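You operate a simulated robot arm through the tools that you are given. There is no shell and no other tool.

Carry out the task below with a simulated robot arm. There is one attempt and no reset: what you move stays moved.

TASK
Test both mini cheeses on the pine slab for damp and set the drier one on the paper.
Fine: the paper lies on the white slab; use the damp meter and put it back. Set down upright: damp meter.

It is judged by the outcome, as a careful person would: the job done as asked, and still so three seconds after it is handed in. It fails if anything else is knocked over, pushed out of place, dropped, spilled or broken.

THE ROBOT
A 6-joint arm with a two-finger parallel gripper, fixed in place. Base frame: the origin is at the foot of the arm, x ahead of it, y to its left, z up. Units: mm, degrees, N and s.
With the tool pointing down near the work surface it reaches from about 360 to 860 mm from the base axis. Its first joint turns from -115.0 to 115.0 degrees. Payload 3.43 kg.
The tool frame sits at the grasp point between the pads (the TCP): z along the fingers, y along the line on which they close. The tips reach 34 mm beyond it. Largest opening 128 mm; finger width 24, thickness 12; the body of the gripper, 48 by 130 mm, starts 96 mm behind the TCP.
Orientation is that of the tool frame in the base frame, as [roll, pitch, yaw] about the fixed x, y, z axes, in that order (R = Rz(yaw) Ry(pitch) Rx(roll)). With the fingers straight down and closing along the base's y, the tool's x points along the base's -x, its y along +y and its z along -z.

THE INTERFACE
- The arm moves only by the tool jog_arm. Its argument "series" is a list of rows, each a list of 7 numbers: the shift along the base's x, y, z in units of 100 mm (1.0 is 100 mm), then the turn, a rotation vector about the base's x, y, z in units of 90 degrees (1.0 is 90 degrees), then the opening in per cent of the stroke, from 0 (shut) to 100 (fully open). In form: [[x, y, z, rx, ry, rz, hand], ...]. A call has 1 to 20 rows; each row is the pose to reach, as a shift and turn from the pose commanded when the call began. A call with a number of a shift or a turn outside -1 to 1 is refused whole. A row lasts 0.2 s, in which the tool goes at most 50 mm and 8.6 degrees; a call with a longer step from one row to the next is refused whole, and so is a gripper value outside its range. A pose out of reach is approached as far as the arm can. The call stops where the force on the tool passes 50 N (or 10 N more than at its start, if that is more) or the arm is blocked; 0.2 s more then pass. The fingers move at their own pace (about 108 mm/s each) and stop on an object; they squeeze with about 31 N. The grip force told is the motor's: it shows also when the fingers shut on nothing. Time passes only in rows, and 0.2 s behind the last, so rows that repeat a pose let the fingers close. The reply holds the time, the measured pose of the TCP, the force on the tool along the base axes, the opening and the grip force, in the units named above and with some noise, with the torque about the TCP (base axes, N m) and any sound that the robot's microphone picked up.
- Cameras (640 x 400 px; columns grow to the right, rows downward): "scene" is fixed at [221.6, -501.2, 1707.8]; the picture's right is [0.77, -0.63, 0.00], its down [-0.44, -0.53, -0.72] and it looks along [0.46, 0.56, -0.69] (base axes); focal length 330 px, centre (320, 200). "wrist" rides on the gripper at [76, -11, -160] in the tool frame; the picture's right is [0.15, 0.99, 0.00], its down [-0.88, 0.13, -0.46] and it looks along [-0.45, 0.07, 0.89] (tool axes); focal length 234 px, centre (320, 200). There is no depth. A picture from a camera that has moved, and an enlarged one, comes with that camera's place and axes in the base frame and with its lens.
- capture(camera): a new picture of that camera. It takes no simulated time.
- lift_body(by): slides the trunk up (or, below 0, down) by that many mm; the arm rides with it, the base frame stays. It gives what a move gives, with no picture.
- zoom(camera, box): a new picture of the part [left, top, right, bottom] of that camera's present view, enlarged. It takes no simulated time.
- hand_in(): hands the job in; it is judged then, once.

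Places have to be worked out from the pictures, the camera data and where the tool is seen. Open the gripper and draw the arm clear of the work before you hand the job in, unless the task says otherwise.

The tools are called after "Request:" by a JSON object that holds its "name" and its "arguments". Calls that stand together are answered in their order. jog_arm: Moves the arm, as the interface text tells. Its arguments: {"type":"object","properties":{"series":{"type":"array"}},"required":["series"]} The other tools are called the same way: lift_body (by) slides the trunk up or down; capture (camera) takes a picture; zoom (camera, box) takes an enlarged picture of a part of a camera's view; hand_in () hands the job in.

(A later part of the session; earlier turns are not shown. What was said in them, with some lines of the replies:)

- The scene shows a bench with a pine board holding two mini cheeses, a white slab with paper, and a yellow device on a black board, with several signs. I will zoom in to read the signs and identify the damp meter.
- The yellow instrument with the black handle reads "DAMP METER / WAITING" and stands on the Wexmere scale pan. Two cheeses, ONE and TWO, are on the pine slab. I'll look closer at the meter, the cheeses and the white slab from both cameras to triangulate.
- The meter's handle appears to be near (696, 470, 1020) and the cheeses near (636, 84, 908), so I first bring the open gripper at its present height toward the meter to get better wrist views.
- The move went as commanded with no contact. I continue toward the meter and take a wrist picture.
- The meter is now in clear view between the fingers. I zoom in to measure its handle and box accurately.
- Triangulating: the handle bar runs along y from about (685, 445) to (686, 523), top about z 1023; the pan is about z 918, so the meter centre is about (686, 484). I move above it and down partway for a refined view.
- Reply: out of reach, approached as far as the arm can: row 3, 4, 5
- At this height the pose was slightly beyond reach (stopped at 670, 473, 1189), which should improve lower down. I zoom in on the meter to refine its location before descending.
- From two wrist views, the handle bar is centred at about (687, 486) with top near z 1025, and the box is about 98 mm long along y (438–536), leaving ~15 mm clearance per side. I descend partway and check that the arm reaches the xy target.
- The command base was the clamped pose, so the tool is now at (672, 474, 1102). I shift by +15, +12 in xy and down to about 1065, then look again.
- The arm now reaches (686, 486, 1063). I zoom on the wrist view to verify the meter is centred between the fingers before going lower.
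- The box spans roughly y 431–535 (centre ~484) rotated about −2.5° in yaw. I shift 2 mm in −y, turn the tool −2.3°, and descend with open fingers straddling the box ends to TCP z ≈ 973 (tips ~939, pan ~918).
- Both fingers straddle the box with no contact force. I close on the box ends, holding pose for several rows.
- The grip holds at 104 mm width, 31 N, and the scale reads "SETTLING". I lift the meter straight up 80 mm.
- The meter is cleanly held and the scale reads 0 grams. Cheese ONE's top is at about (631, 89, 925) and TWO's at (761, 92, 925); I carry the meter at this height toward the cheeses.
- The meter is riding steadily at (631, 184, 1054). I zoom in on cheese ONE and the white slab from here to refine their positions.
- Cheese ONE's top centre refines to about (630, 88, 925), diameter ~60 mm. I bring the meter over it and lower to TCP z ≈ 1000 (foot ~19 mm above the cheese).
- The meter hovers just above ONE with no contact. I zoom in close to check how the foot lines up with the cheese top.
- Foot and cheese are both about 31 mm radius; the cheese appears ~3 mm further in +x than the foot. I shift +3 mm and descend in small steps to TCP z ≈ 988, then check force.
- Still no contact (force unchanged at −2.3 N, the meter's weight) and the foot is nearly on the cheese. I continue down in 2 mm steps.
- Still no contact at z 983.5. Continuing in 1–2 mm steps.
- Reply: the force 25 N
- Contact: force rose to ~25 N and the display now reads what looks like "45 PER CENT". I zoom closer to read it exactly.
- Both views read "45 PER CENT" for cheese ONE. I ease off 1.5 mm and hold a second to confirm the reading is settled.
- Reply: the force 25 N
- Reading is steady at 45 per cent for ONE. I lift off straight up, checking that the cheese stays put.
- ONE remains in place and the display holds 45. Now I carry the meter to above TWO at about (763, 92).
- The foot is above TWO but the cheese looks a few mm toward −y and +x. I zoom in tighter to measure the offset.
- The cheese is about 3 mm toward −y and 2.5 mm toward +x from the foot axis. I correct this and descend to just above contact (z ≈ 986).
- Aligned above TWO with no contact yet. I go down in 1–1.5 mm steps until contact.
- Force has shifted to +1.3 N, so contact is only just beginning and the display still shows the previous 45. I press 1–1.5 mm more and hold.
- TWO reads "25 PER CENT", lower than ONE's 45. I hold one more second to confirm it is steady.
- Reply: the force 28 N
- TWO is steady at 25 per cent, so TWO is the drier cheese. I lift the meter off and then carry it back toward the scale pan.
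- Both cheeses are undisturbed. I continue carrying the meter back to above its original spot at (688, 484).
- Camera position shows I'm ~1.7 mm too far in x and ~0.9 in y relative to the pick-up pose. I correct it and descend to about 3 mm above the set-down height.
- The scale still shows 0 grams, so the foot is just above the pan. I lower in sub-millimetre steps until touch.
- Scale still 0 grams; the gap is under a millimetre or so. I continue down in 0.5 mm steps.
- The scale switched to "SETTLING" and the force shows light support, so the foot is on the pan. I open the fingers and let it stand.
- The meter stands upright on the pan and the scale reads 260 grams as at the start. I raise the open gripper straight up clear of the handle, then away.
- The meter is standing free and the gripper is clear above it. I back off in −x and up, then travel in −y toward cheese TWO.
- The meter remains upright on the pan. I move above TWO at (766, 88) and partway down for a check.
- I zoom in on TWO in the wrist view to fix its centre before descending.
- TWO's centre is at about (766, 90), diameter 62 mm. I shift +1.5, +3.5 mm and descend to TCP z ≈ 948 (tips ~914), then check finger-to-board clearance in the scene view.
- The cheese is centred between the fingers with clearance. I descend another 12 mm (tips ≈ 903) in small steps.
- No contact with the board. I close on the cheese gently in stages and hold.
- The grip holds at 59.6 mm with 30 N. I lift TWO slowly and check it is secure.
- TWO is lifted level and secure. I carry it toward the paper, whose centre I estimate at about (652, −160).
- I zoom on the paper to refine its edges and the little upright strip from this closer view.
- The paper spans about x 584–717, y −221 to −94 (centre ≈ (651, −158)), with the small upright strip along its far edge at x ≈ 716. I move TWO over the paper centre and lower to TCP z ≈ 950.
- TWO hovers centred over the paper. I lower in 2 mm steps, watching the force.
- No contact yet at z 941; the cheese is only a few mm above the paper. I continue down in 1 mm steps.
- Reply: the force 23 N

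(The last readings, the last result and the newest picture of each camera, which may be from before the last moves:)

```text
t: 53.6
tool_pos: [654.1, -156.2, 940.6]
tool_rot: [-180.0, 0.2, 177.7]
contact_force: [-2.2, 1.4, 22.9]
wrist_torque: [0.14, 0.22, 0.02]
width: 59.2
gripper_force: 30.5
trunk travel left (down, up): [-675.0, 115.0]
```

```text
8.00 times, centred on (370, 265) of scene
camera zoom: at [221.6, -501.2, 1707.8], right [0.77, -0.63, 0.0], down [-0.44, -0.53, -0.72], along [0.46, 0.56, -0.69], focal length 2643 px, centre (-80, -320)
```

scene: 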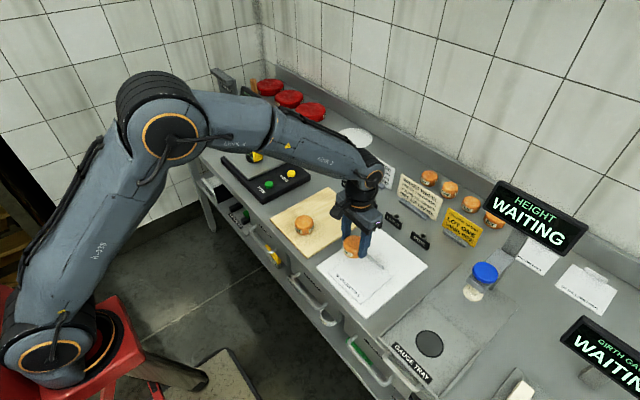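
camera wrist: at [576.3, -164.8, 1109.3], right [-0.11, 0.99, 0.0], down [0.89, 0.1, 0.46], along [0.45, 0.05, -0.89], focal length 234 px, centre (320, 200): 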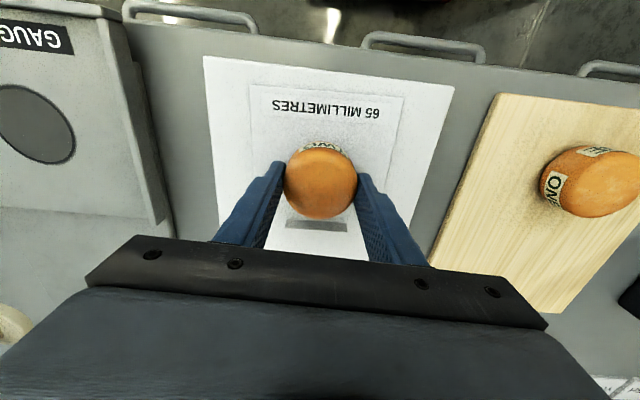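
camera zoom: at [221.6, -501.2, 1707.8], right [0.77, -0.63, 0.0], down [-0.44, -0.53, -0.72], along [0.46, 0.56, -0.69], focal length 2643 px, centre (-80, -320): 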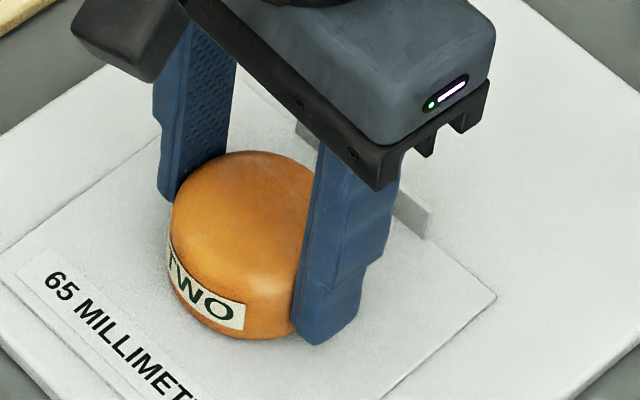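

The cheese is on the paper (force 23 N). I ease up about 2 mm to unload before opening.

Request:
{"name": "jog_arm", "arguments": {"series": [[0, 0, 0.01, 0, 0, 0, 40], [0, 0, 0.02, 0, 0, 0, 40], [0, 0, 0.02, 0, 0, 0, 40]]}}

```text
t: 54.4
tool_pos: [654.2, -156.8, 940.2]
tool_rot: [180.0, 0.1, 177.8]
contact_force: [4.4, -2.2, 13.4]
wrist_torque: [-0.15, -0.2, -0.01]
width: 59.3
gripper_force: 31.5
trunk travel left (down, up): [-675.0, 115.0]
```

Still 13 N of press; I ease up another millimetre.

Request:
{"name": "jog_arm", "arguments": {"series": [[0, 0, 0.008, 0, 0, 0, 40], [0, 0, 0.008, 0, 0, 0, 40]]}}

```text
t: 55.0
tool_pos: [653.3, -156.2, 939.4]
tool_rot: [179.9, -0.1, 177.8]
contact_force: [3.8, -1.0, 5.1]
wrist_torque: [-0.01, -0.16, 0.02]
width: 59.1
gripper_force: 31.2
trunk travel left (down, up): [-675.0, 115.0]
```

The press is down to about 5 N, so the cheese is seated. I open the fingers gradually to about 90 mm and look.

Request:
{"name": "jog_arm", "arguments": {"series": [[0, 0, 0, 0, 0, 0, 50], [0, 0, 0, 0, 0, 0, 58], [0, 0, 0, 0, 0, 0, 66], [0, 0, 0, 0, 0, 0, 75], [0, 0, 0, 0, 0, 0, 75]]}}

Request:
{"name": "zoom", "arguments": {"camera": "scene", "box": [340, 240, 400, 290]}}

Request:
{"name": "capture", "arguments": {"camera": "wrist"}}

```text
t: 56.2
tool_pos: [654.5, -155.4, 940.4]
tool_rot: [-180.0, 0.0, 177.9]
contact_force: [1.0, 0.5, -0.4]
wrist_torque: [-0.03, -0.03, 0.0]
width: 96.0
gripper_force: 0.0
trunk travel left (down, up): [-675.0, 115.0]
```

```text
8.00 times, centred on (370, 265) of scene
camera zoom: at [221.6, -501.2, 1707.8], right [0.77, -0.63, 0.0], down [-0.44, -0.53, -0.72], along [0.46, 0.56, -0.69], focal length 2643 px, centre (-80, -320)
```

zoom: 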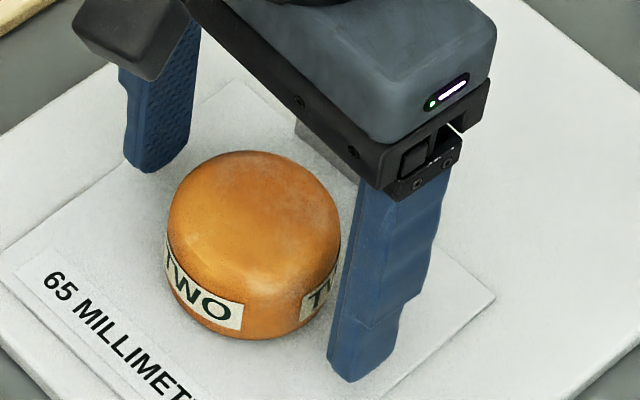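

```text
taken
camera wrist: at [576.4, -164.9, 1100.3], right [-0.11, 0.99, 0.0], down [0.89, 0.1, 0.46], along [0.45, 0.05, -0.89], focal length 234 px, centre (320, 200)
```

wrist: 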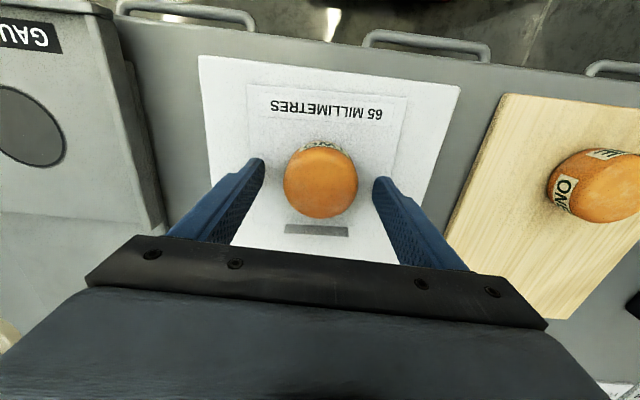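

TWO sits upright on the middle of the paper and the fingers are free of it. I raise the gripper straight up, opening fully above the cheese.

Request:
{"name": "jog_arm", "arguments": {"series": [[0, 0, 0.1, 0, 0, 0, 75], [0, 0, 0.3, 0, 0, 0, 75], [0, 0, 0.5, 0, 0, 0, 75], [0, 0, 0.7, 0, 0, 0, 85], [0, 0, 0.9, 0, 0, 0, 100], [0, 0, 1.0, 0, 0, 0, 100]]}}

Request:
{"name": "jog_arm", "arguments": {"series": [[-0.2, 0, 0.3, 0, 0, 0, 100], [-0.4, 0, 0.6, 0, 0, 0, 100], [-0.6, 0, 0.9, 0, 0, 0, 100], [-0.9, 0, 1.0, 0, 0, 0, 100], [-1.0, 0, 1.0, 0, 0, 0, 100]]}}

Request:
{"name": "capture", "arguments": {"camera": "scene"}}

Request:
{"name": "capture", "arguments": {"camera": "wrist"}}

```text
t: 57.6
tool_pos: [654.8, -156.4, 1039.7]
tool_rot: [-180.0, 0.0, 177.8]
contact_force: [0.4, 0.5, 0.1]
wrist_torque: [-0.01, 0.02, -0.01]
width: 127.8
gripper_force: 0.0
trunk travel left (down, up): [-675.0, 115.0]
```

```text
t: 58.8
tool_pos: [554.4, -157.2, 1138.3]
tool_rot: [180.0, 0.0, 177.7]
contact_force: [0.2, -0.6, 0.8]
wrist_torque: [0.05, 0.0, 0.0]
width: 128.0
gripper_force: 0.0
trunk travel left (down, up): [-675.0, 115.0]
```

```text
taken
```

scene: 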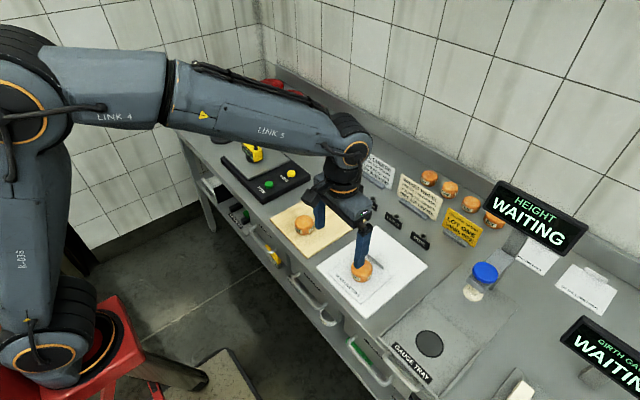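

```text
taken
camera wrist: at [477.1, -165.6, 1300.0], right [-0.11, 0.99, 0.0], down [0.89, 0.1, 0.46], along [0.45, 0.05, -0.89], focal length 234 px, centre (320, 200)
```

wrist: 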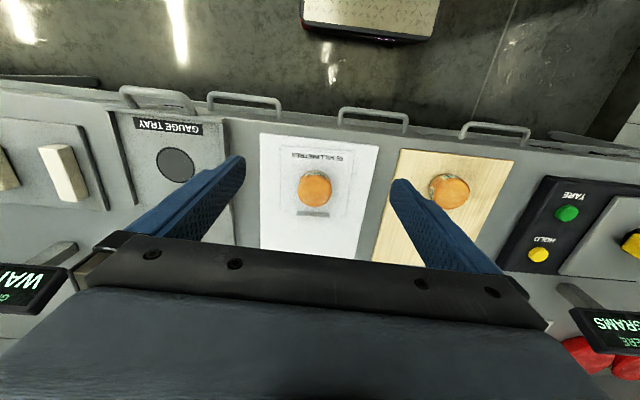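

TWO rests on the paper, ONE is on the pine slab. I draw the arm further back and up, then verify the final state.

Request:
{"name": "jog_arm", "arguments": {"series": [[-0.2, 0.1, 0.25, 0, 0, 0, 100], [-0.4, 0.2, 0.5, 0, 0, 0, 100], [-0.6, 0.3, 0.75, 0, 0, 0, 100], [-0.8, 0.4, 1.0, 0, 0, 0, 100], [-0.9, 0.5, 1.0, 0, 0, 0, 100], [-0.9, 0.5, 1.0, 0, 0, 0, 100]]}}

Request:
{"name": "capture", "arguments": {"camera": "scene"}}

Request:
{"name": "zoom", "arguments": {"camera": "scene", "box": [200, 110, 320, 200]}}

Request:
{"name": "zoom", "arguments": {"camera": "scene", "box": [290, 190, 450, 310]}}

```text
t: 60.2
tool_pos: [463.5, -106.1, 1241.4]
tool_rot: [-179.9, 0.1, 177.7]
contact_force: [-0.5, -1.3, 0.2]
wrist_torque: [-0.02, 0.02, 0.0]
width: 128.4
gripper_force: 0.1
trunk travel left (down, up): [-675.0, 115.0]
```

```text
taken
```

scene: 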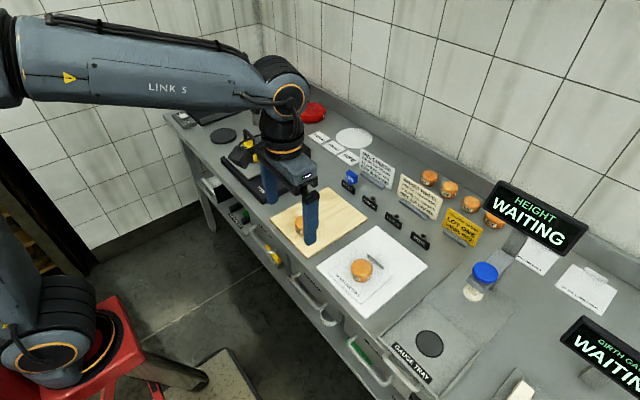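

```text
4.44 times, centred on (260, 155) of scene
camera zoom: at [221.6, -501.2, 1707.8], right [0.77, -0.63, 0.0], down [-0.44, -0.53, -0.72], along [0.46, 0.56, -0.69], focal length 1468 px, centre (587, 400)
```

zoom: 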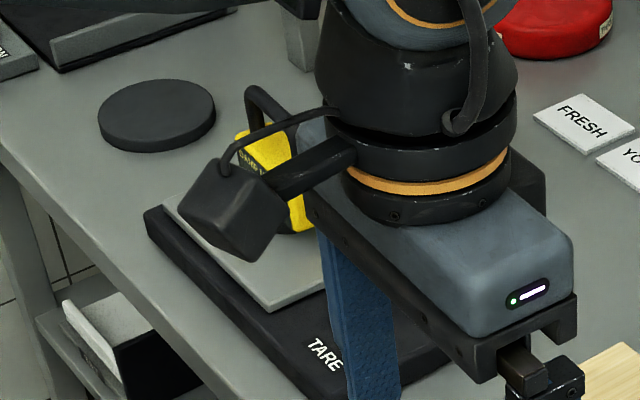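

```text
3.33 times, centred on (370, 250) of scene
camera zoom: at [221.6, -501.2, 1707.8], right [0.77, -0.63, 0.0], down [-0.44, -0.53, -0.72], along [0.46, 0.56, -0.69], focal length 1101 px, centre (153, 33)
```

zoom: 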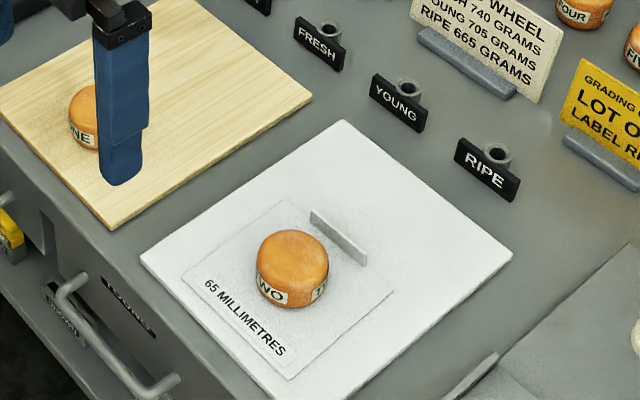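

TWO is upright on the paper within its edges; the arm blocks part of the meter in the scene view, so I check it once more with the wrist camera.

Request:
{"name": "capture", "arguments": {"camera": "wrist"}}

Request:
{"name": "zoom", "arguments": {"camera": "wrist", "box": [400, 120, 640, 270]}}

```text
taken
camera wrist: at [386.3, -114.4, 1401.1], right [-0.11, 0.99, 0.0], down [0.88, 0.1, 0.46], along [0.45, 0.05, -0.89], focal length 234 px, centre (320, 200)
```

wrist: 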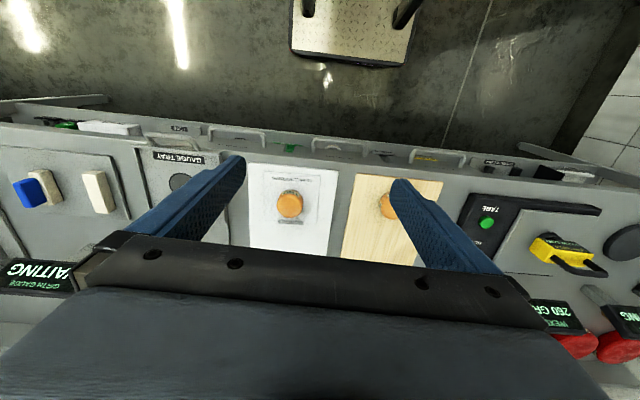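

```text
2.67 times, centred on (520, 195) of wrist
camera zoom: at [386.3, -114.4, 1401.1], right [-0.11, 0.99, 0.0], down [0.88, 0.1, 0.46], along [0.45, 0.05, -0.89], focal length 624 px, centre (-213, 213)
```

zoom: 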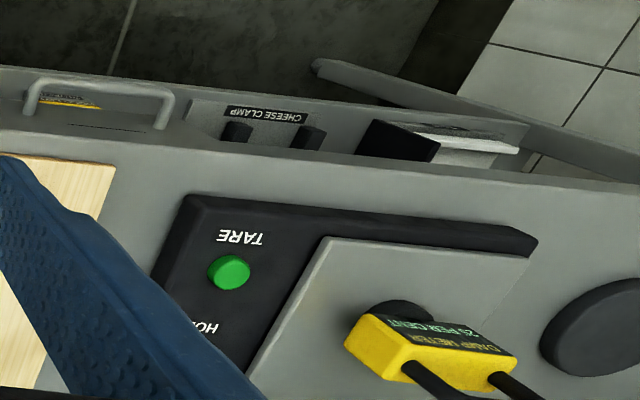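

The damp meter stands upright on the pan (260 grams), ONE (45 %) remains on the pine slab, and the drier TWO (25 %) is on the paper with the gripper open and clear. I hand the job in.

Request:
{"name": "hand_in", "arguments": {}}

```text
The job is handed in.
```

I tested both mini cheeses on the pine slab: ONE read 45 per cent damp and TWO read 25 per cent. TWO is the drier one, so I set it upright in the middle of the paper on the white slab.

The damp meter is back upright on the scale pan where it started, and the scale again reads 260 grams. ONE is still on the pine slab, and I saw nothing else moved. The gripper was open and the arm clear of the work when I handed the job in. The hand-in was accepted, but no verdict came back.
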